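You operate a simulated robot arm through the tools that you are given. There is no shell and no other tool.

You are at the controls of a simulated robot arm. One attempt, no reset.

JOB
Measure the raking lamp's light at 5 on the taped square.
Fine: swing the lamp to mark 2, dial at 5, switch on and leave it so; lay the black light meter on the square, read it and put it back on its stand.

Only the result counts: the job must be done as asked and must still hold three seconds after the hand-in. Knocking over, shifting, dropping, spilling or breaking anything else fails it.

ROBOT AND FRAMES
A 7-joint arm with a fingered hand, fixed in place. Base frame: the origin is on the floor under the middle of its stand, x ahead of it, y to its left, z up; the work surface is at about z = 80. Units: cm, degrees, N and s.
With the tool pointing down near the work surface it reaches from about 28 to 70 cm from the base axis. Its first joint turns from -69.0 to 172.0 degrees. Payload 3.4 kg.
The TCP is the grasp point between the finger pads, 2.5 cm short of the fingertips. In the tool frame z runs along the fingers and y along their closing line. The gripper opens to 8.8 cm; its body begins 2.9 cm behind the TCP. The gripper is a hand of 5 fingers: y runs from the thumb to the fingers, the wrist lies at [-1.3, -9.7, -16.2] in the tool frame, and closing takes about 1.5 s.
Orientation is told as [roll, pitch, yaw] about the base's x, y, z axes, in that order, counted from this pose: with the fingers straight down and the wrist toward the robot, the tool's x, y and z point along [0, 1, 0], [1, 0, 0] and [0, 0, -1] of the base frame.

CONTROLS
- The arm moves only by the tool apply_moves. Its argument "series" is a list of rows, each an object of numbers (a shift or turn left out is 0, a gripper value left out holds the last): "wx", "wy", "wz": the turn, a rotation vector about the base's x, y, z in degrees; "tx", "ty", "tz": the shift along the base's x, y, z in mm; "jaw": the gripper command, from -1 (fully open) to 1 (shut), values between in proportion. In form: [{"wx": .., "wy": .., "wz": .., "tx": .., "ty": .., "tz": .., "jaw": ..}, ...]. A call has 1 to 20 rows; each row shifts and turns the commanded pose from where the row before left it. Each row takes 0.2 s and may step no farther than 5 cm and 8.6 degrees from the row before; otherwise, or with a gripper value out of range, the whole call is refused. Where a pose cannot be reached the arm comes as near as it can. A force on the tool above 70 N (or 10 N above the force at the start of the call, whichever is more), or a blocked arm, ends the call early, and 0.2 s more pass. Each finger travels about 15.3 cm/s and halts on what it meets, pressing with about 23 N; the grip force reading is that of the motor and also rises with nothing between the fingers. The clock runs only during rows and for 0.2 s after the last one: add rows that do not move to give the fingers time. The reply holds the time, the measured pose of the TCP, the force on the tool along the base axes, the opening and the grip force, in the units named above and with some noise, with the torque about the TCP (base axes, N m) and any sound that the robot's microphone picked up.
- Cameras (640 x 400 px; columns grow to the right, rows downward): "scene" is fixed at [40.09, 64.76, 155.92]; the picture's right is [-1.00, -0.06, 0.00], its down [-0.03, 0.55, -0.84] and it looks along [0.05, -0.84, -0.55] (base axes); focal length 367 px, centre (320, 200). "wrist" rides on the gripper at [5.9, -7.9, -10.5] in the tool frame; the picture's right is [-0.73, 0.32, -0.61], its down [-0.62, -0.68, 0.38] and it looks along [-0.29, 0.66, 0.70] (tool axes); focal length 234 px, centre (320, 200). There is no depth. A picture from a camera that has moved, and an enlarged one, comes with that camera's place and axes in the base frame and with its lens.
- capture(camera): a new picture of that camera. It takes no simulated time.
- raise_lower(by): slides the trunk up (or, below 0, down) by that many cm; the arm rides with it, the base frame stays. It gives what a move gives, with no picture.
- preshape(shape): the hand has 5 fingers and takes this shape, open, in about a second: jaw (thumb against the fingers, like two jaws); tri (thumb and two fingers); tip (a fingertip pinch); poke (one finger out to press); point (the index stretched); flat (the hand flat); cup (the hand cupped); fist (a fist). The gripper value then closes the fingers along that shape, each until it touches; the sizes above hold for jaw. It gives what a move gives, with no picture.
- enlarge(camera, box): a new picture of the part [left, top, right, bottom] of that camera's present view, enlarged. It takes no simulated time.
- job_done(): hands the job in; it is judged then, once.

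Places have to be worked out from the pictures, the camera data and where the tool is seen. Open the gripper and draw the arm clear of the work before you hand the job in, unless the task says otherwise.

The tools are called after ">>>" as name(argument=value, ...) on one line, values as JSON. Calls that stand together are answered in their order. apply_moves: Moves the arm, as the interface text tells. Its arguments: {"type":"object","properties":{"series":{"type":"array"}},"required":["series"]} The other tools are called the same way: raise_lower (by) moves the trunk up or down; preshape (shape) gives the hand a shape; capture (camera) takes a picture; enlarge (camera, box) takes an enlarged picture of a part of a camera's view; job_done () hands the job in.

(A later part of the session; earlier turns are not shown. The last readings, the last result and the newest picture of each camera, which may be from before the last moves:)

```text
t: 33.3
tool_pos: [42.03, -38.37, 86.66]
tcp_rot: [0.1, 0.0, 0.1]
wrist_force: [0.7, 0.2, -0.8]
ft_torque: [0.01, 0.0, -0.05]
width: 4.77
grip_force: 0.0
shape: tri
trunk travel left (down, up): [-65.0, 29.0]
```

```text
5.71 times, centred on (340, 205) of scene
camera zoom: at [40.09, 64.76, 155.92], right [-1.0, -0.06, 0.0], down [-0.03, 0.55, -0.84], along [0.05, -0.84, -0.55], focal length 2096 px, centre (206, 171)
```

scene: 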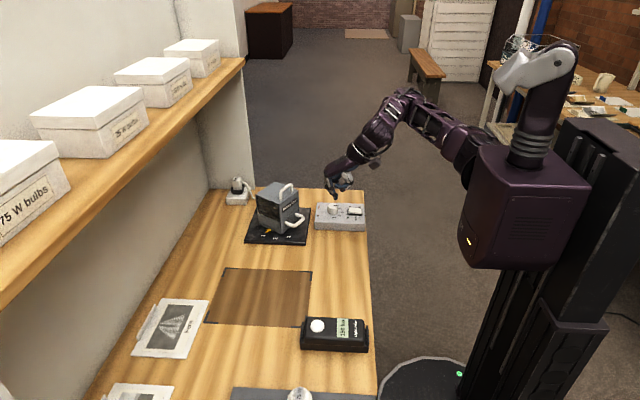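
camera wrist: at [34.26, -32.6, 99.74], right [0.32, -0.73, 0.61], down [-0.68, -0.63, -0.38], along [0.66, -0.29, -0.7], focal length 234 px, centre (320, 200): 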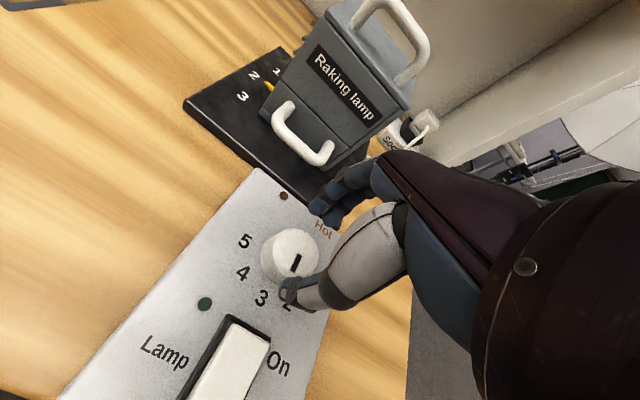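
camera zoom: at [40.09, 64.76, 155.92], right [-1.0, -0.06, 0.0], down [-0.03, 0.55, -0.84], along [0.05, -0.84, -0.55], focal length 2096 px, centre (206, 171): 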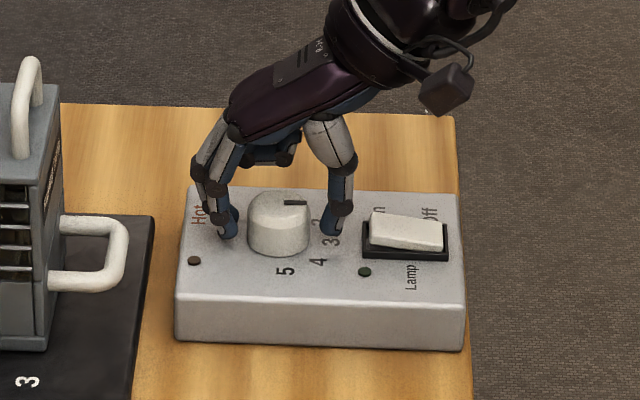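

Fingers are on both sides of the knob and clear of the rocker. I'll close gently and hold.

>>> apply_moves(series=[{"jaw": 0.2}, {"jaw": 0.5}, {"jaw": 0.5}, {"jaw": 0.5}, {"jaw": 0.5}, {}])

>>> enlarge(camera="scene", box=[300, 170, 380, 240])

>>> enlarge(camera="wrist", box=[180, 160, 400, 380])

```text
t: 34.7
tool_pos: [42.04, -38.41, 86.58]
tcp_rot: [0.0, -0.1, 0.1]
wrist_force: [-0.6, 0.6, 0.1]
ft_torque: [0.01, 0.01, 0.0]
width: 2.74
grip_force: 23.2
shape: tri
trunk travel left (down, up): [-65.0, 29.0]
```

```text
5.71 times, centred on (340, 205) of scene
camera zoom: at [40.09, 64.76, 155.92], right [-1.0, -0.06, 0.0], down [-0.03, 0.55, -0.84], along [0.05, -0.84, -0.55], focal length 2096 px, centre (206, 171)
```

zoom: 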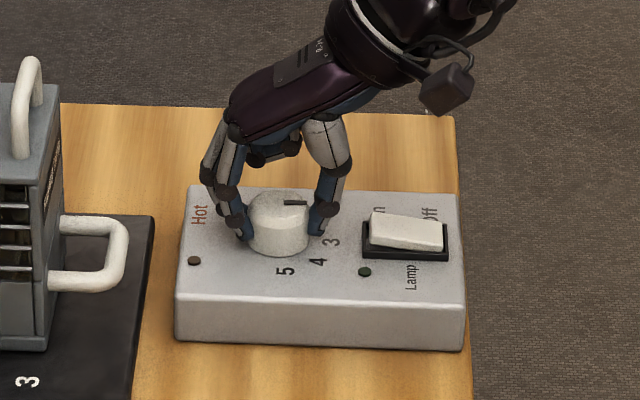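

```text
1.82 times, centred on (290, 270) of wrist
camera zoom: at [34.25, -32.64, 97.12], right [0.32, -0.73, 0.61], down [-0.68, -0.62, -0.38], along [0.66, -0.29, -0.7], focal length 426 px, centre (374, 73)
```

zoom: 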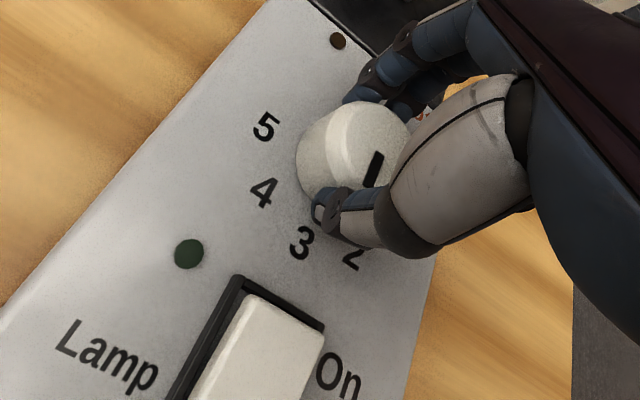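

The grip holds with thumb and two fingers on the knob. I'll turn 40° clockwise, in 8° steps.

>>> apply_moves(series=[{"wz": -7}, {"wz": -7}, {"wz": -7}, {"wz": -7}, {"wz": -7}, {"wz": -6}, {}])

>>> enlarge(camera="scene", box=[300, 170, 380, 240])

>>> enlarge(camera="wrist", box=[180, 160, 400, 380])

```text
t: 36.3
tool_pos: [42.12, -38.5, 86.59]
tcp_rot: [0.1, -0.2, -41.0]
wrist_force: [0.9, 0.0, 3.6]
ft_torque: [-0.03, -0.06, -0.01]
width: 2.74
grip_force: 23.1
shape: tri
trunk travel left (down, up): [-65.0, 29.0]
```

```text
5.71 times, centred on (340, 205) of scene
camera zoom: at [40.09, 64.76, 155.92], right [-1.0, -0.06, 0.0], down [-0.03, 0.55, -0.84], along [0.05, -0.84, -0.55], focal length 2096 px, centre (206, 171)
```

zoom: 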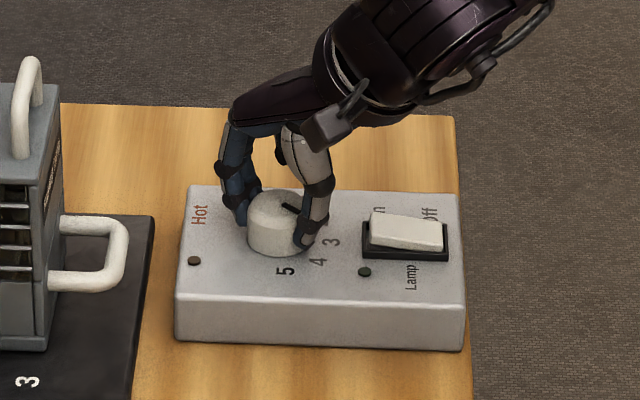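

```text
1.82 times, centred on (290, 270) of wrist
camera zoom: at [40.1, -28.87, 97.09], right [-0.23, -0.76, 0.61], down [-0.92, -0.02, -0.39], along [0.31, -0.65, -0.69], focal length 426 px, centre (374, 73)
```

zoom: 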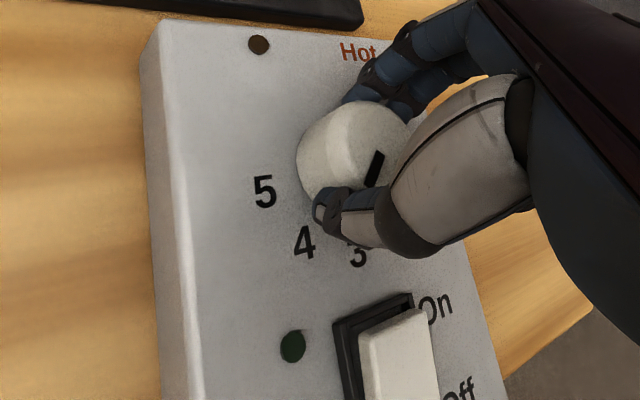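

The knob turned with the hand to 4. I'll release, lift, rotate back to yaw 0, and re-grip for the second stroke.

>>> apply_moves(series=[{"jaw": -0.08}, {"jaw": -0.08}, {"jaw": -0.08}, {"tz": 10}, {"tz": 10}, {"tz": 9}, {"wz": 7}, {"wz": 7}, {"wz": 7}, {"wz": 7}, {"wz": 7}, {"wz": 6}, {}])

>>> enlarge(camera="scene", box=[300, 170, 380, 240])

>>> enlarge(camera="wrist", box=[180, 160, 400, 380])

```text
t: 39.1
tool_pos: [42.1, -38.46, 89.64]
tcp_rot: [0.0, -0.1, 0.1]
wrist_force: [-0.3, -0.7, 0.7]
ft_torque: [0.01, -0.01, -0.02]
width: 4.72
grip_force: 0.0
shape: tri
trunk travel left (down, up): [-65.0, 29.0]
```

```text
5.71 times, centred on (340, 205) of scene
camera zoom: at [40.09, 64.76, 155.92], right [-1.0, -0.06, 0.0], down [-0.03, 0.55, -0.84], along [0.05, -0.84, -0.55], focal length 2096 px, centre (206, 171)
```

zoom: 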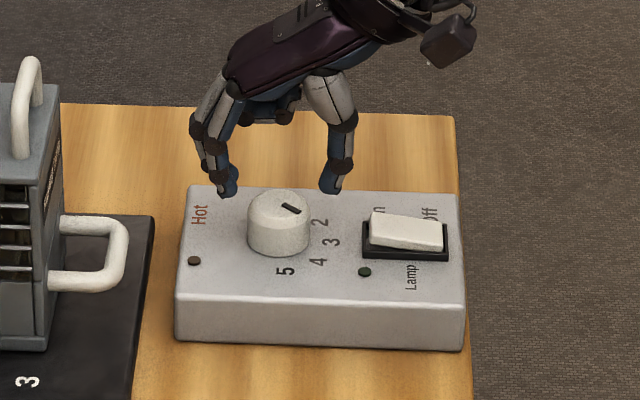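

```text
1.82 times, centred on (290, 270) of wrist
camera zoom: at [34.33, -32.68, 100.05], right [0.32, -0.73, 0.61], down [-0.68, -0.63, -0.38], along [0.66, -0.29, -0.7], focal length 426 px, centre (374, 73)
```

zoom: 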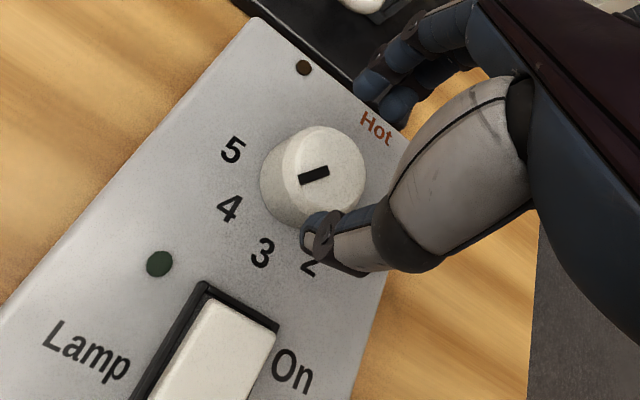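

The knob now points at 4. I'll re-grip at yaw 0 and make the second stroke.

>>> apply_moves(series=[{"tz": -10}, {"tz": -10}, {"tz": -10}, {"jaw": 0.2}, {"jaw": 0.5}, {"jaw": 0.5}, {"jaw": 0.5}, {"jaw": 0.5}, {"wz": -7}, {"wz": -7}, {"wz": -7}, {"wz": -7}, {"wz": -7}, {"wz": -6}, {}])

>>> enlarge(camera="scene", box=[300, 170, 380, 240])

>>> enlarge(camera="wrist", box=[180, 160, 400, 380])

```text
t: 42.3
tool_pos: [42.16, -38.47, 86.67]
tcp_rot: [0.1, -0.1, -41.0]
wrist_force: [2.0, 0.5, 3.3]
ft_torque: [-0.04, -0.04, 0.06]
width: 2.76
grip_force: 23.1
shape: tri
trunk travel left (down, up): [-65.0, 29.0]
```

```text
5.71 times, centred on (340, 205) of scene
camera zoom: at [40.09, 64.76, 155.92], right [-1.0, -0.06, 0.0], down [-0.03, 0.55, -0.84], along [0.05, -0.84, -0.55], focal length 2096 px, centre (206, 171)
```

zoom: 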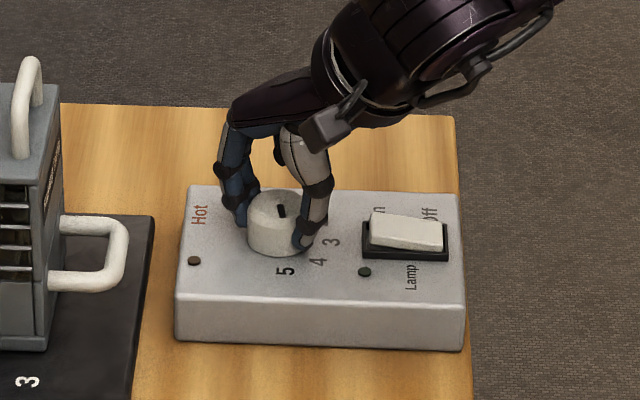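

```text
1.82 times, centred on (290, 270) of wrist
camera zoom: at [40.18, -28.83, 97.05], right [-0.23, -0.76, 0.61], down [-0.92, -0.02, -0.38], along [0.31, -0.65, -0.69], focal length 426 px, centre (374, 73)
```

zoom: 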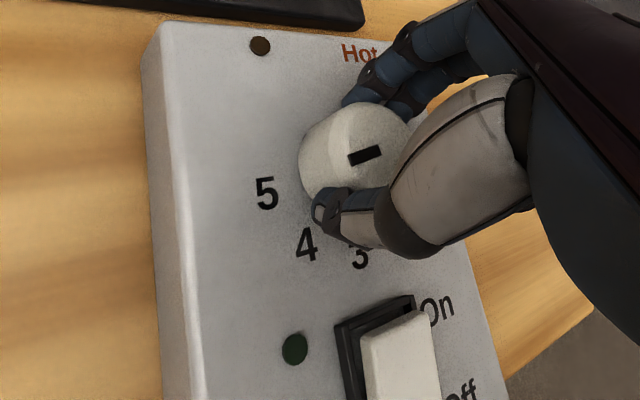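

The marker looks aimed at 5. I'll release, lift clear and check it.

>>> apply_moves(series=[{"jaw": -0.08}, {"jaw": -0.08}, {"jaw": -0.08}, {"tz": 10}, {"tz": 15}, {"tz": 20}, {"wz": 7}, {"wz": 7}, {"wz": 7}, {"wz": 7}, {"wz": 7}, {"wz": 6}, {}])

>>> enlarge(camera="scene", box=[315, 195, 365, 230])

>>> enlarge(camera="wrist", box=[180, 180, 340, 330])

```text
t: 45.1
tool_pos: [42.13, -38.4, 91.13]
tcp_rot: [0.0, -0.2, 0.2]
wrist_force: [-0.3, 0.5, 0.3]
ft_torque: [0.02, 0.0, 0.0]
width: 4.74
grip_force: 0.0
shape: tri
trunk travel left (down, up): [-65.0, 29.0]
```

```text
11.43 times, centred on (340, 212) of scene
camera zoom: at [40.09, 64.76, 155.92], right [-1.0, -0.06, 0.0], down [-0.03, 0.55, -0.84], along [0.05, -0.84, -0.55], focal length 4193 px, centre (91, 57)
```

zoom: 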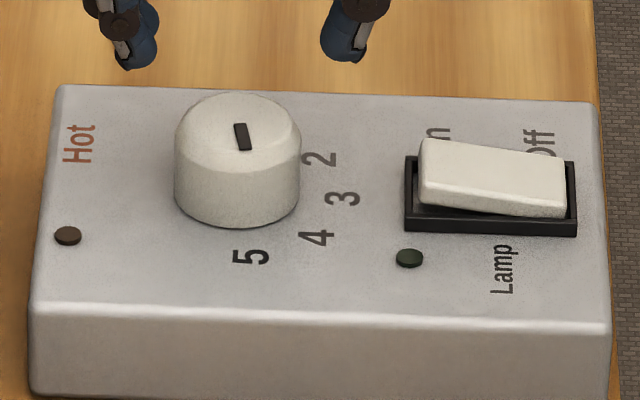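

```text
2.67 times, centred on (260, 255) of wrist
camera zoom: at [34.29, -32.59, 101.57], right [0.32, -0.72, 0.61], down [-0.68, -0.63, -0.38], along [0.66, -0.29, -0.69], focal length 624 px, centre (480, 53)
```

zoom: 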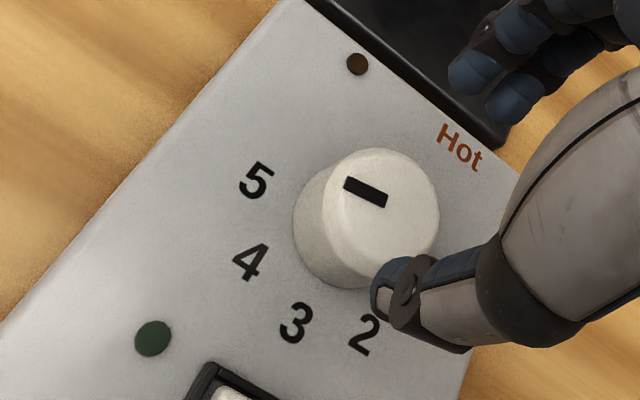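

The dial marker (98°) matches the 5 label. Next is the switch: I'll rise, form the poke shape and come over the rocker's On end at about (35.8,-38.3).

>>> apply_moves(series=[{"tz": 30, "jaw": -1}, {"tx": -20, "tz": 20}, {"tx": -20}, {"tx": -20, "ty": -5}, {}])

>>> preshape(shape="poke")

>>> capture(camera="wrist")

>>> enlarge(camera="scene", box=[310, 160, 390, 230])

```text
t: 46.3
tool_pos: [36.03, -38.86, 96.16]
tcp_rot: [-0.1, 0.0, 0.1]
wrist_force: [0.0, 0.8, -0.8]
ft_torque: [-0.04, 0.01, -0.03]
width: 8.77
grip_force: 0.1
shape: tri
trunk travel left (down, up): [-65.0, 29.0]
```

```text
t: 47.2
tool_pos: [35.99, -38.91, 96.18]
tcp_rot: [0.0, -0.1, 0.2]
wrist_force: [0.5, 0.5, -0.5]
ft_torque: [0.0, 0.0, 0.01]
width: 0.0
grip_force: 0.0
shape: poke
trunk travel left (down, up): [-65.0, 29.0]
```

```text
taken
camera wrist: at [28.24, -33.12, 106.61], right [0.32, -0.73, 0.61], down [-0.68, -0.62, -0.38], along [0.66, -0.29, -0.7], focal length 234 px, centre (320, 200)
```

wrist: 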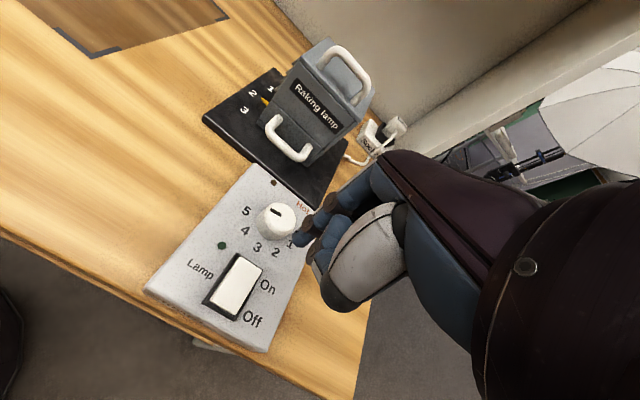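

```text
5.71 times, centred on (350, 195) of scene
camera zoom: at [40.09, 64.76, 155.92], right [-1.0, -0.06, 0.0], down [-0.03, 0.55, -0.84], along [0.05, -0.84, -0.55], focal length 2096 px, centre (149, 229)
```

zoom: 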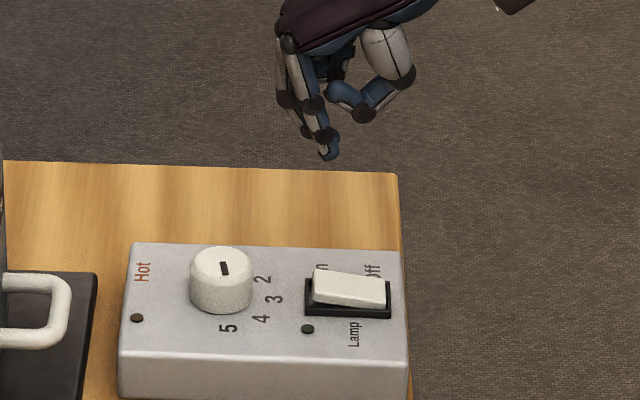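

The fingertip is at about (35.9,-38.2,93.8), right over the On end. I'll descend to just above the rocker and check.

>>> apply_moves(series=[{"tz": -25}, {"tz": -25}, {"tz": -22}, {}])

>>> enlarge(camera="scene", box=[310, 170, 380, 230])

>>> enlarge(camera="wrist", box=[200, 160, 420, 380])

```text
t: 48.2
tool_pos: [35.9, -38.71, 88.76]
tcp_rot: [0.0, -0.1, 0.1]
wrist_force: [-0.2, 0.1, -0.2]
ft_torque: [-0.02, 0.0, 0.04]
width: 0.0
grip_force: 0.0
shape: poke
trunk travel left (down, up): [-65.0, 29.0]
```

```text
6.67 times, centred on (345, 200) of scene
camera zoom: at [40.09, 64.76, 155.92], right [-1.0, -0.06, 0.0], down [-0.03, 0.55, -0.84], along [0.05, -0.84, -0.55], focal length 2446 px, centre (153, 200)
```

zoom: 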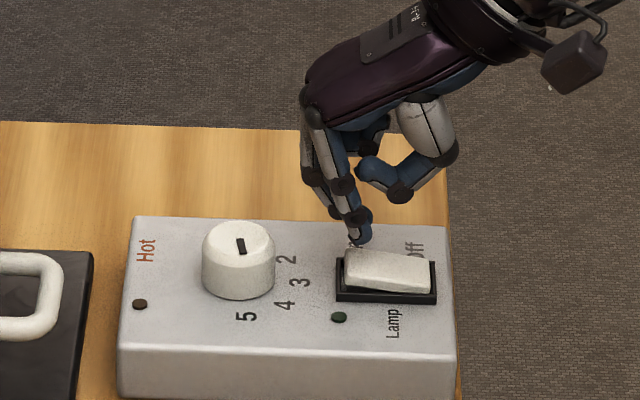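

```text
1.82 times, centred on (310, 270) of wrist
camera zoom: at [28.06, -33.02, 99.32], right [0.32, -0.73, 0.61], down [-0.68, -0.62, -0.38], along [0.66, -0.29, -0.7], focal length 426 px, centre (338, 73)
```

zoom: 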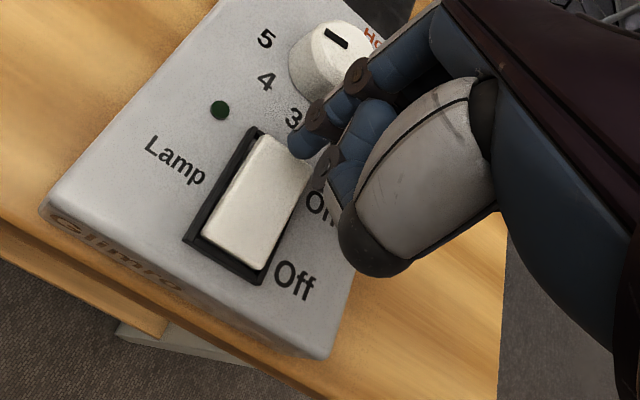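

The tip is right above the On end, off the knob and the other labels. I'll press down in small steps, watching the force.

>>> apply_moves(series=[{"tz": -4}, {"tz": -4}, {"tz": -3}, {"tz": -3}, {}])

>>> enlarge(camera="scene", box=[310, 170, 380, 230])

```text
t: 49.4
tool_pos: [36.05, -38.85, 87.43]
tcp_rot: [0.0, 0.0, 0.1]
wrist_force: [1.5, -0.2, 0.8]
ft_torque: [0.03, 0.02, -0.01]
width: 0.0
grip_force: 0.0
shape: poke
trunk travel left (down, up): [-65.0, 29.0]
```

```text
6.67 times, centred on (345, 200) of scene
camera zoom: at [40.09, 64.76, 155.92], right [-1.0, -0.06, 0.0], down [-0.03, 0.55, -0.84], along [0.05, -0.84, -0.55], focal length 2446 px, centre (153, 200)
```

zoom: 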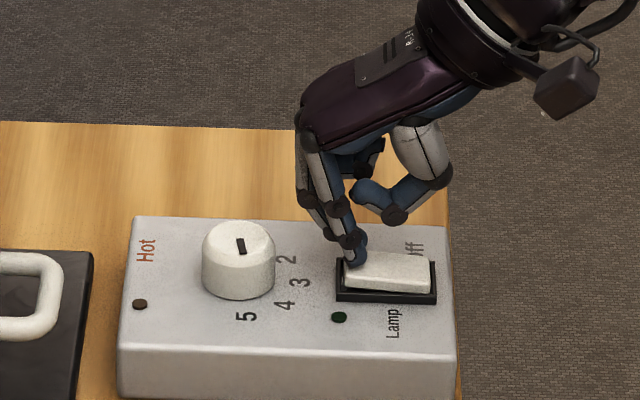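

The rocker is tilting under the finger with almost no force. I'll keep pressing.

>>> apply_moves(series=[{"tz": -3}, {"tz": -3}, {"tz": -2}, {}])

>>> enlarge(camera="scene", box=[310, 170, 380, 230])

```text
t: 50.4
tool_pos: [36.21, -38.84, 86.83]
tcp_rot: [-0.3, -0.4, 0.1]
wrist_force: [9.6, -8.0, 30.9]
ft_torque: [-0.46, -0.16, 0.15]
width: 0.0
grip_force: 0.0
shape: poke
trunk travel left (down, up): [-65.0, 29.0]
```

```text
6.67 times, centred on (345, 200) of scene
camera zoom: at [40.09, 64.76, 155.92], right [-1.0, -0.06, 0.0], down [-0.03, 0.55, -0.84], along [0.05, -0.84, -0.55], focal length 2446 px, centre (153, 200)
```

zoom: 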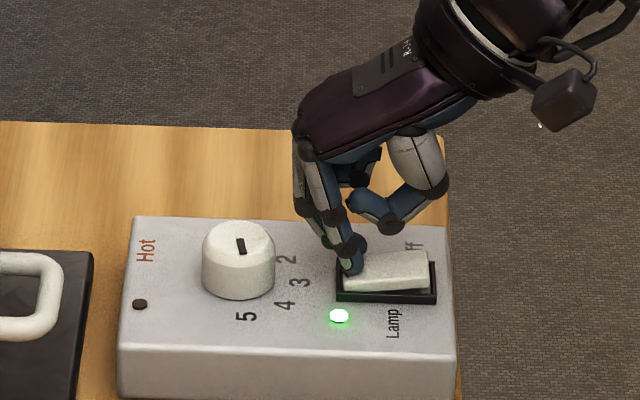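

The lamp LED is green and the rocker has bottomed on its On side. I'll rise straight up and check the lamp.

>>> apply_moves(series=[{"tz": 15}, {"tz": 25}, {"tz": 40}, {"tz": 40}, {}])

>>> capture(camera="scene")

>>> enlarge(camera="scene", box=[230, 170, 380, 260])

>>> enlarge(camera="scene", box=[190, 260, 390, 400])

```text
t: 51.6
tool_pos: [36.19, -38.9, 98.63]
tcp_rot: [0.1, 0.0, 0.1]
wrist_force: [0.0, -0.7, 0.3]
ft_torque: [0.02, -0.02, -0.01]
width: 0.03
grip_force: 0.0
shape: poke
trunk travel left (down, up): [-65.0, 29.0]
```

```text
taken
```

scene: 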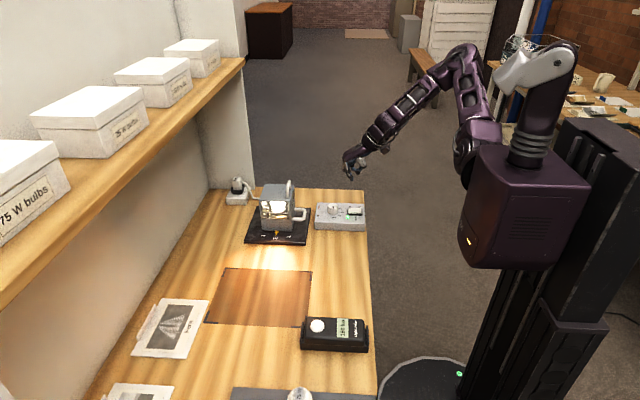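

```text
4.27 times, centred on (305, 215) of scene
camera zoom: at [40.09, 64.76, 155.92], right [-1.0, -0.06, 0.0], down [-0.03, 0.55, -0.84], along [0.05, -0.84, -0.55], focal length 1565 px, centre (384, 136)
```

zoom: 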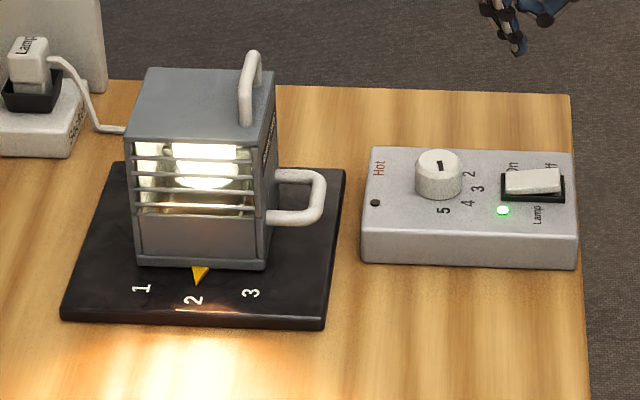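

```text
2.86 times, centred on (290, 330) of scene
camera zoom: at [40.09, 64.76, 155.92], right [-1.0, -0.06, 0.0], down [-0.03, 0.55, -0.84], along [0.05, -0.84, -0.55], focal length 1048 px, centre (406, -171)
```

zoom: 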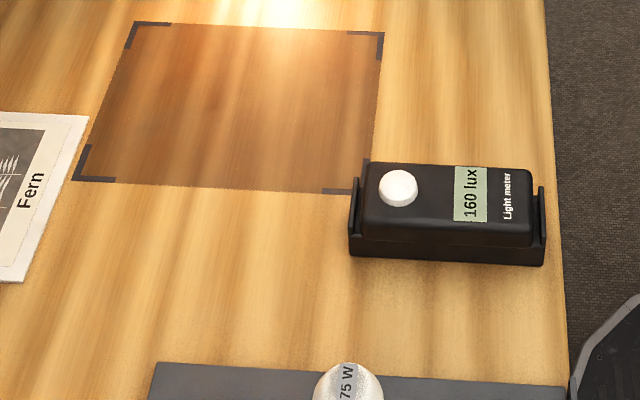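

The lamp is on at mark 2, dial 5, and the meter in its stand now shows 160 lux. I'll retract over the table centre, take the jaw shape and view the meter and its stand from above.

>>> apply_moves(series=[{"tx": 20, "tz": 30}, {"tx": 25, "tz": 30}, {"tx": 10, "ty": 35, "tz": 20}, {"ty": 45}, {"ty": 45}, {"ty": 45}, {"ty": 45}, {"ty": 45}, {"ty": 45}, {"ty": 45}, {}])

>>> preshape(shape="jaw")

>>> capture(camera="wrist")

```text
t: 54.0
tool_pos: [41.44, -3.94, 106.93]
tcp_rot: [0.1, -0.1, 0.1]
wrist_force: [-0.9, 0.3, -0.8]
ft_torque: [0.01, -0.03, -0.02]
width: 0.0
grip_force: 0.1
shape: poke
trunk travel left (down, up): [-65.0, 29.0]
```

```text
t: 54.9
tool_pos: [41.63, -4.0, 106.81]
tcp_rot: [0.1, 0.0, 0.0]
wrist_force: [-0.1, 0.1, 0.9]
ft_torque: [0.01, 0.0, 0.01]
width: 8.77
grip_force: 0.0
shape: jaw
trunk travel left (down, up): [-65.0, 29.0]
```

```text
taken
camera wrist: at [33.83, 1.78, 117.28], right [0.32, -0.73, 0.61], down [-0.68, -0.62, -0.38], along [0.66, -0.29, -0.7], focal length 234 px, centre (320, 200)
```

wrist: 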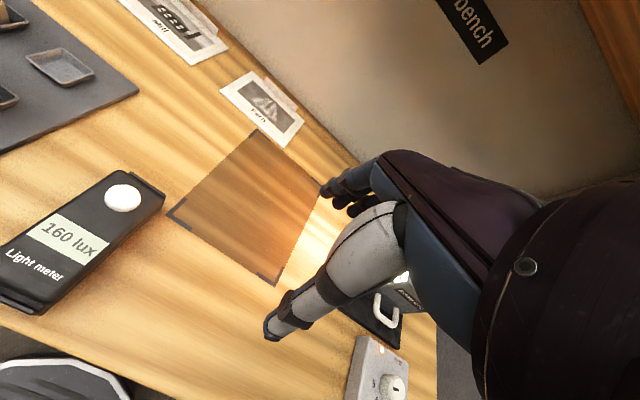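

>>> enlarge(camera="wrist", box=[0, 150, 200, 330])

>>> enlarge(camera="scene", box=[290, 300, 390, 370])

```text
2.22 times, centred on (100, 240) of wrist
camera zoom: at [33.83, 1.78, 117.28], right [0.32, -0.73, 0.61], down [-0.68, -0.62, -0.38], along [0.66, -0.29, -0.7], focal length 520 px, centre (809, 111)
```

zoom: 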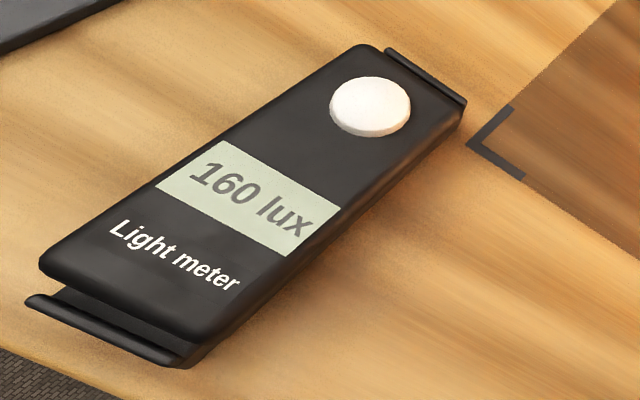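

```text
5.71 times, centred on (340, 335) of scene
camera zoom: at [40.09, 64.76, 155.92], right [-1.0, -0.06, 0.0], down [-0.03, 0.55, -0.84], along [0.05, -0.84, -0.55], focal length 2096 px, centre (206, -571)
```

zoom: 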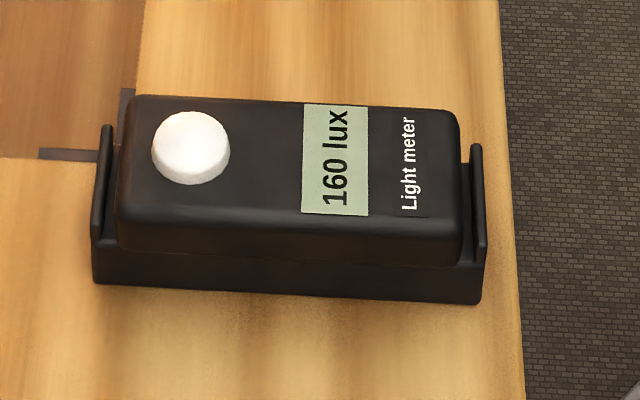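

The meter measures about 13.3 × 6 cm, centre (39.9,10.2), top z≈85.6. It sits on a low stand with walls only at its two x ends, so I must grip across y. I'll test yaw +90 at a safe height.

>>> apply_moves(series=[{"wz": 8.5}, {"wz": 8.5}, {"wz": 8.5}, {"wz": 8.5}, {"wz": 8.5}, {"wz": 8.5}, {"wz": 8.5}, {"wz": 8.5}, {"wz": 8.5}, {"wz": 8.5}, {"wz": 5}, {}])

```text
t: 57.5
tool_pos: [31.37, 3.54, 104.03]
tcp_rot: [-0.1, -0.1, 90.0]
wrist_force: [0.2, 0.3, -0.2]
ft_torque: [-0.01, -0.02, -0.02]
width: 8.79
grip_force: 0.0
shape: jaw
out of reach, approached as far as the arm can: row 8, 9, 10, 11
trunk travel left (down, up): [-65.0, 29.0]
```

Yaw 90 works with the hand a bit nearer the base. I'll move to above the meter at yaw 90 and see whether that holds.

>>> apply_moves(series=[{"tx": 22, "ty": 16}, {"tx": 22, "ty": 17}, {"tx": 22, "ty": 17}, {"tx": 19, "ty": 17, "tz": -10}, {}])

>>> capture(camera="wrist")

>>> capture(camera="scene")

```text
t: 58.7
tool_pos: [32.0, 4.22, 103.29]
tcp_rot: [-0.2, -0.1, 89.8]
wrist_force: [-0.6, 0.5, 0.8]
ft_torque: [0.0, 0.02, -0.01]
width: 8.82
grip_force: 0.0
shape: jaw
out of reach, approached as far as the arm can: row 1, 2, 3, 4
trunk travel left (down, up): [-65.0, 29.0]
```

```text
taken
camera wrist: at [26.24, -3.86, 113.7], right [0.73, 0.32, 0.61], down [0.62, -0.68, -0.38], along [0.29, 0.66, -0.69], focal length 234 px, centre (320, 200)
```

wrist: 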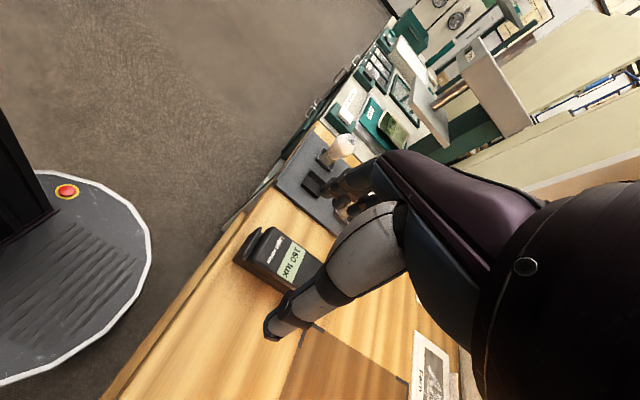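

```text
taken
```

scene: 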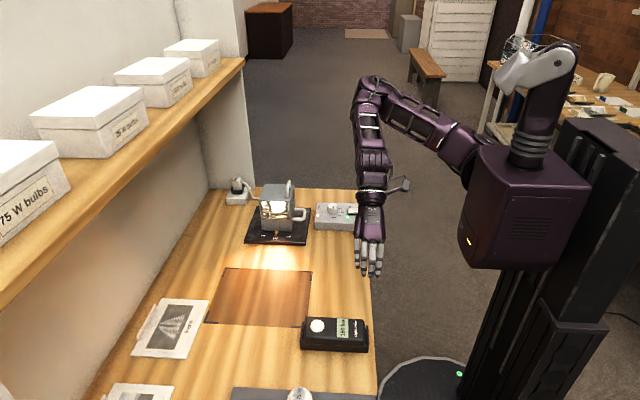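

The arm reaches less far at this height. I'll go lower, still above the meter, and approach again at yaw 90.

>>> apply_moves(series=[{"tz": -30}, {"tz": -30}, {"tz": -30}, {"tx": 20, "ty": 15}, {"tx": 20, "ty": 15}, {"tx": 20, "ty": 15}, {"tx": 19, "ty": 15}, {}])

>>> capture(camera="scene")

```text
t: 60.5
tool_pos: [32.81, 1.38, 96.74]
tcp_rot: [-0.2, -0.1, 89.9]
wrist_force: [0.4, 0.0, 0.9]
ft_torque: [0.0, -0.03, -0.03]
width: 8.8
grip_force: 0.0
shape: jaw
out of reach, approached as far as the arm can: row 1, 2, 3, 4, 5, 6, 7
trunk travel left (down, up): [-65.0, 29.0]
```

```text
taken
```

scene: 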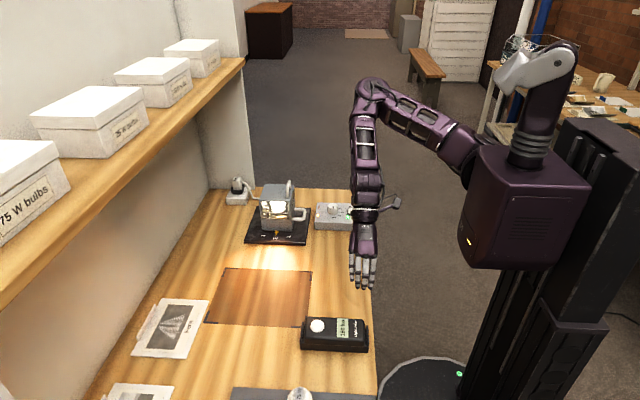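

The forearm is limiting yaw at this trunk height. Raising the trunk should make the forearm steeper and free the yaw, so I'll raise it 20 cm and retry.

>>> raise_lower(by=20)

>>> apply_moves(series=[{"tz": -35}, {"tz": -35}, {"tz": -35}, {"tz": -35}, {"tx": 20, "ty": 20}, {"tx": 20, "ty": 20}, {"tx": 20, "ty": 20}, {"tx": 12, "ty": 20}, {}])

>>> capture(camera="scene")

```text
t: 62.7
tool_pos: [32.92, 1.42, 116.64]
tcp_rot: [-0.2, -0.1, 89.9]
wrist_force: [-0.1, -0.1, -0.5]
ft_torque: [0.0, 0.0, 0.01]
width: 8.8
grip_force: 0.1
shape: jaw
trunk travel left (down, up): [-85.0, 9.0]
```

```text
t: 64.7
tool_pos: [34.21, -2.76, 111.0]
tcp_rot: [-1.0, -0.2, 89.4]
wrist_force: [0.3, -0.5, 0.7]
ft_torque: [-0.03, 0.02, -0.01]
width: 8.81
grip_force: 0.1
shape: jaw
out of reach, approached as far as the arm can: row 1, 2, 3, 4, 5, 6, 7, 8
trunk travel left (down, up): [-85.0, 9.0]
```

```text
taken
```

scene: 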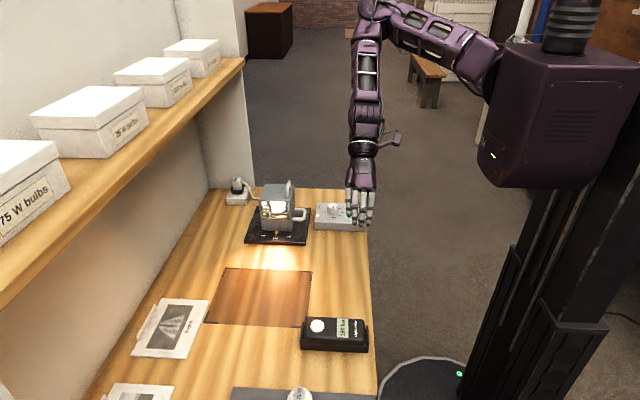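

Raising the trunk is worse. I'll unwind to yaw 0, put the trunk back, and test negative yaw, since joint 1 has far more range toward +y.

>>> apply_moves(series=[{"wz": -8.5, "tx": 10, "tz": 10}, {"wz": -8.5, "tx": 10, "tz": 10}, {"wz": -8.5, "tx": 10, "tz": 10}, {"wz": -8.5, "tx": 10, "tz": 10}, {"wz": -8.5, "tx": 10}, {"wz": -8.5, "tx": 10}, {"wz": -8.5, "tx": 10}, {"wz": -8.5, "tx": 10}, {"wz": -8.5, "tx": 10}, {"wz": -8.5}, {"wz": -4.4, "wx": 1}, {}])

>>> raise_lower(by=-20)

```text
t: 67.3
tool_pos: [42.97, -6.47, 117.25]
tcp_rot: [0.8, -0.1, 0.4]
wrist_force: [-0.1, 0.0, -0.1]
ft_torque: [-0.01, -0.01, 0.01]
width: 8.82
grip_force: 0.1
shape: jaw
out of reach, approached as far as the arm can: row 7, 8, 9, 10, 11
trunk travel left (down, up): [-85.0, 9.0]
```

```text
t: 69.4
tool_pos: [42.99, -6.47, 97.19]
tcp_rot: [0.9, -0.2, 0.5]
wrist_force: [0.6, -0.2, 0.5]
ft_torque: [0.0, 0.02, 0.0]
width: 8.78
grip_force: 0.0
shape: jaw
trunk travel left (down, up): [-65.0, 29.0]
```

>>> apply_moves(series=[{"wx": -0.9, "tx": 10, "ty": 25}, {"tx": 10, "ty": 30}, {"ty": 30}, {"ty": 30}, {"ty": 30}, {}])

>>> capture(camera="scene")

```text
t: 70.8
tool_pos: [43.61, -4.55, 102.02]
tcp_rot: [0.1, -0.1, 0.5]
wrist_force: [0.3, -1.5, -0.3]
ft_torque: [0.01, -0.01, -0.02]
width: 8.79
grip_force: 0.0
shape: jaw
out of reach, approached as far as the arm can: row 1, 2, 3, 4, 5
trunk travel left (down, up): [-65.0, 29.0]
```

```text
taken
```

scene: 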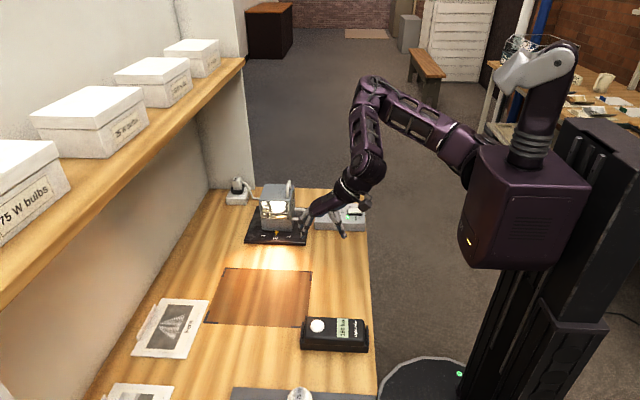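

The elbow has been left in an awkward posture out at -y. I'll extend the arm outward and up to let it unfold, then look again.

>>> apply_moves(series=[{"tx": 25, "tz": 10}, {"tx": 25, "tz": 10}, {"tx": 25, "tz": 10}, {"tx": 25, "tz": 10}, {"tx": 25}, {"tx": 25}, {}])

>>> capture(camera="scene")

```text
t: 72.4
tool_pos: [56.98, -8.2, 106.77]
tcp_rot: [0.0, 0.0, 0.5]
wrist_force: [-0.8, 0.1, 0.5]
ft_torque: [0.02, 0.02, 0.01]
width: 8.79
grip_force: 0.0
shape: jaw
out of reach, approached as far as the arm can: row 3, 4, 5, 6
trunk travel left (down, up): [-65.0, 29.0]
```

```text
taken
```

scene: 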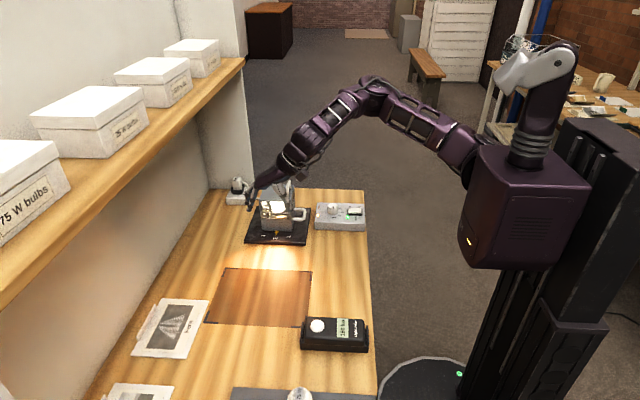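

The upper arm hasn't moved, so it's stuck in a local posture. I'll return toward the switch side, where it worked well, to reset the posture, staying above the lamp's height.

>>> apply_moves(series=[{"tx": -25, "ty": -10}, {"tx": -25, "ty": -25}, {"tx": -25, "ty": -35}, {"tx": -25, "ty": -35}, {"tx": -25, "ty": -35}, {"tx": -20, "ty": -35}, {"ty": -35}, {"ty": -35}, {"ty": -25}, {}])

>>> capture(camera="scene")

```text
t: 74.6
tool_pos: [42.36, -35.19, 106.5]
tcp_rot: [0.0, -0.1, 0.5]
wrist_force: [-0.3, -0.2, -0.3]
ft_torque: [0.0, -0.01, 0.0]
width: 8.79
grip_force: 0.0
shape: jaw
trunk travel left (down, up): [-65.0, 29.0]
```

```text
taken
```

scene: 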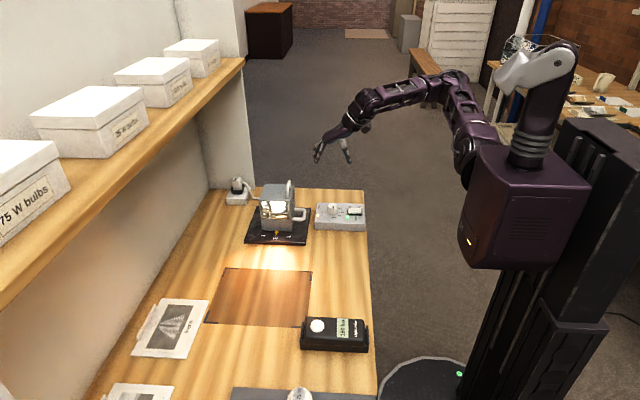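

The posture has reset and the elbow is back near the shoulder. Now I'll move toward the meter at yaw 0, checking in stages.

>>> apply_moves(series=[{"ty": 40, "tx": 5}, {"ty": 40, "tx": 5}, {"ty": 40, "tx": 5}, {"ty": 40, "tx": 5}, {"ty": 40, "tx": 5}, {"ty": 40, "tx": 5}, {"ty": 40}, {"ty": 40}, {"ty": 40}, {"ty": 40}, {"ty": 40}, {}])

>>> capture(camera="scene")

```text
t: 77.2
tool_pos: [45.22, -3.62, 106.85]
tcp_rot: [0.1, -0.1, 0.6]
wrist_force: [-0.5, -0.2, 0.3]
ft_torque: [-0.04, 0.01, 0.0]
width: 8.8
grip_force: 0.2
shape: jaw
out of reach, approached as far as the arm can: row 8, 9, 10, 11
trunk travel left (down, up): [-65.0, 29.0]
```

```text
taken
```

scene: 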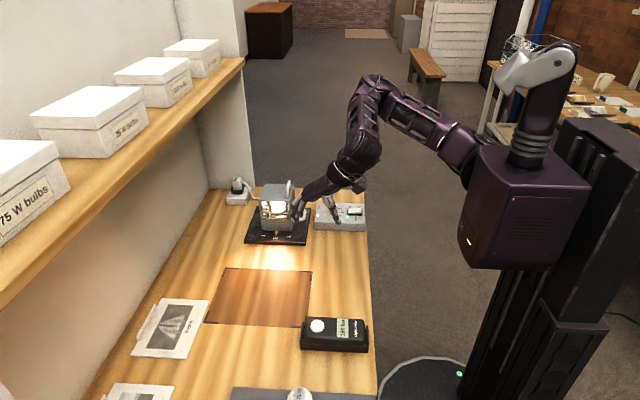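

This behaves like a right arm with its shoulder near (8,-15), so the usable yaw grows as the hand moves left. I'll rotate to about yaw 45 here first, then move over the meter while turning further.

>>> apply_moves(series=[{"wz": 8}, {"wz": 8}, {"wz": 8}, {"wz": 8}, {"wz": 8}, {"ty": 25, "tx": -5, "wz": 4}, {"ty": 25, "tx": -10, "wz": 4}, {"ty": 25, "tx": -10, "wz": 4}, {"ty": 25, "tx": -10, "wz": 4}, {"ty": 25, "tx": -10, "wz": 4}, {"ty": 15, "wz": 4}, {}])

>>> capture(camera="scene")

```text
t: 79.8
tool_pos: [37.38, 4.68, 108.98]
tcp_rot: [-0.1, -0.2, 64.6]
wrist_force: [0.0, 0.2, -0.2]
ft_torque: [-0.02, 0.01, 0.0]
width: 8.79
grip_force: 0.0
shape: jaw
out of reach, approached as far as the arm can: row 8, 9, 10, 11
trunk travel left (down, up): [-65.0, 29.0]
```

```text
taken
```

scene: 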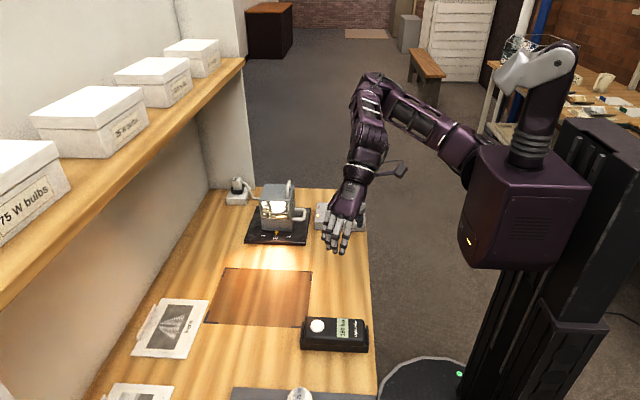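

The upper arm is at its inward limit at this height. I'll descend toward z≈94, where the arm has more room, and then push on toward the meter at about yaw 65.

>>> apply_moves(series=[{"tz": -30, "tx": 5}, {"tz": -30, "tx": 5}, {"tz": -30, "tx": 5}, {"tz": -30, "tx": 5}, {"tz": -20}, {}])

>>> capture(camera="scene")

```text
t: 81.2
tool_pos: [38.64, 0.84, 96.69]
tcp_rot: [-0.2, -0.1, 64.6]
wrist_force: [0.4, -0.8, 0.3]
ft_torque: [-0.04, -0.02, 0.0]
width: 8.8
grip_force: 0.0
shape: jaw
out of reach, approached as far as the arm can: row 1, 2, 3, 4, 5
trunk travel left (down, up): [-65.0, 29.0]
```

```text
taken
```

scene: 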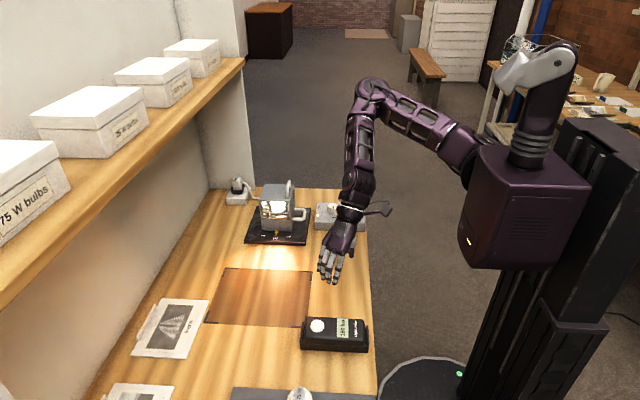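

Going higher relative to the trunk gave more +y reach, so lowering the trunk should help. I'll test the equivalent by lifting the hand while pushing toward +y.

>>> apply_moves(series=[{"tz": 30}, {"tz": 30}, {"tz": 30, "ty": 10}, {"tz": 30, "ty": 15}, {"tz": 30, "ty": 15}, {"tz": 30, "ty": 15}, {"tz": 30, "ty": 15}, {"tz": 20, "ty": 15}, {"ty": 15}, {"ty": 15}, {"ty": 15}, {}])

>>> capture(camera="scene")

```text
t: 83.8
tool_pos: [38.79, 4.5, 113.25]
tcp_rot: [0.1, 0.0, 64.5]
wrist_force: [-0.6, -1.2, 0.2]
ft_torque: [-0.02, 0.01, 0.02]
width: 8.82
grip_force: 0.0
shape: jaw
out of reach, approached as far as the arm can: row 5, 6, 7, 8, 9, 10, 11
trunk travel left (down, up): [-65.0, 29.0]
```

```text
taken
```

scene: 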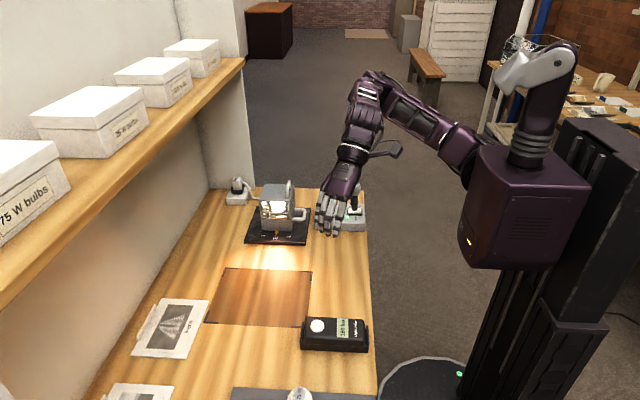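

>>> enlarge(camera="scene", box=[310, 30, 600, 250])

```text
1.82 times, centred on (455, 140) of scene
camera zoom: at [40.09, 64.76, 155.92], right [-1.0, -0.06, 0.0], down [-0.03, 0.55, -0.84], along [0.05, -0.84, -0.55], focal length 667 px, centre (74, 309)
```

zoom: 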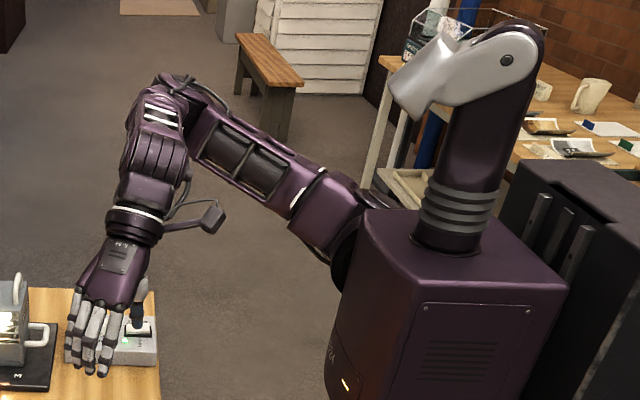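

In every stuck case the elbow ended up high and out to the right. I'll return to the right side to reset the posture, raise the trunk there so the arm can hang down naturally, and only then come left.

>>> apply_moves(series=[{"wz": -8, "ty": -25}, {"wz": -8, "ty": -35}, {"wz": -8, "ty": -40}, {"wz": -8, "ty": -40}, {"wz": -8, "ty": -40}, {"wz": -8, "ty": -40}, {"wz": -8, "ty": -40}, {"wz": -8, "ty": -40, "tx": 10}, {"ty": -40, "tx": 10}, {"ty": -30, "tx": 10}, {}])

>>> raise_lower(by=25)

>>> enlarge(camera="scene", box=[280, 0, 600, 250])

```text
t: 86.2
tool_pos: [41.86, -32.26, 113.46]
tcp_rot: [0.1, -0.1, 0.4]
wrist_force: [-0.3, 0.2, -0.8]
ft_torque: [0.03, 0.01, 0.0]
width: 8.77
grip_force: 0.1
shape: jaw
trunk travel left (down, up): [-65.0, 29.0]
```

```text
t: 88.8
tool_pos: [41.83, -32.38, 138.48]
tcp_rot: [0.0, -0.1, 0.6]
wrist_force: [-0.1, 0.6, -0.4]
ft_torque: [0.01, -0.02, -0.02]
width: 8.78
grip_force: 0.0
shape: jaw
trunk travel left (down, up): [-90.0, 4.0]
```

```text
1.60 times, centred on (440, 125) of scene
camera zoom: at [40.09, 64.76, 155.92], right [-1.0, -0.06, 0.0], down [-0.03, 0.55, -0.84], along [0.05, -0.84, -0.55], focal length 587 px, centre (128, 320)
```

zoom: 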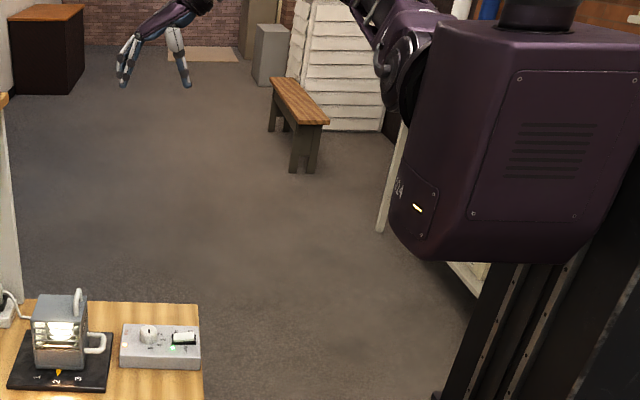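

Trunk is up 25 cm. I'll descend here in free air and watch the posture.

>>> apply_moves(series=[{"tz": -40, "ty": 10}, {"tz": -40, "ty": 10}, {"tz": -40, "ty": 10}, {"tz": -40, "ty": 10}, {"tz": -40, "ty": 10}, {"tz": -40, "ty": 10}, {"tz": -40, "ty": 10}, {"tz": -40, "ty": 10}, {"tz": -40, "ty": 10}, {"tz": -20, "ty": 10}, {}])

>>> capture(camera="scene")

```text
t: 91.2
tool_pos: [41.9, -25.37, 110.61]
tcp_rot: [0.0, -0.1, 0.5]
wrist_force: [-0.2, -0.2, -0.1]
ft_torque: [0.0, -0.03, 0.04]
width: 8.78
grip_force: 0.1
shape: jaw
out of reach, approached as far as the arm can: row 8, 9, 10
trunk travel left (down, up): [-90.0, 4.0]
```

```text
taken
```

scene: 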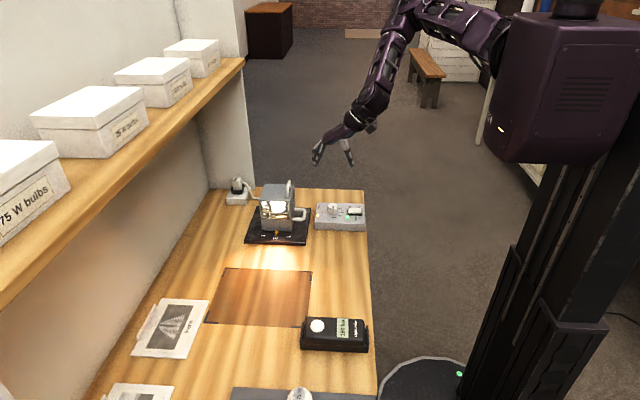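

>>> enlarge(camera="scene", box=[300, 0, 540, 180])

```text
2.22 times, centred on (420, 90) of scene
camera zoom: at [40.09, 64.76, 155.92], right [-1.0, -0.06, 0.0], down [-0.03, 0.55, -0.84], along [0.05, -0.84, -0.55], focal length 815 px, centre (98, 444)
```

zoom: 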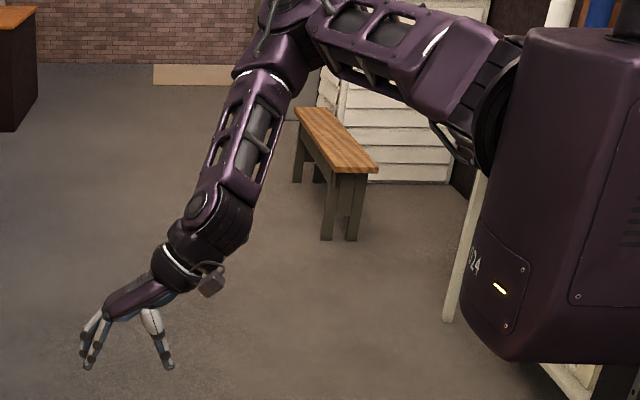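

From several views I estimate the shoulder at about (8,-17), upper arm ≈31.7 cm and forearm ≈25.5 cm. The upper arm cannot turn left past azimuth about -22°, so a lower trunk with a near-horizontal forearm gives the most reach to +y. I'll raise the hand, then lower the trunk in steps.

>>> apply_moves(series=[{"tz": 40, "ty": 10}, {"tz": 40, "ty": 10}, {"tz": 40, "ty": 10}, {"tz": 40, "ty": 10}, {"tz": 40, "ty": 10}, {"tz": 40, "ty": 10}, {"tz": 40}, {}])

>>> raise_lower(by=-35)

```text
t: 93.0
tool_pos: [42.09, -19.16, 138.94]
tcp_rot: [0.0, -0.1, 0.5]
wrist_force: [0.5, -0.4, -0.3]
ft_torque: [0.0, -0.02, -0.03]
width: 8.82
grip_force: 0.0
shape: jaw
trunk travel left (down, up): [-90.0, 4.0]
```

```text
t: 96.4
tool_pos: [41.97, -19.21, 103.94]
tcp_rot: [0.0, 0.0, 0.4]
wrist_force: [0.4, 0.3, 0.2]
ft_torque: [-0.03, -0.01, 0.04]
width: 8.81
grip_force: 0.1
shape: jaw
trunk travel left (down, up): [-55.0, 39.0]
```

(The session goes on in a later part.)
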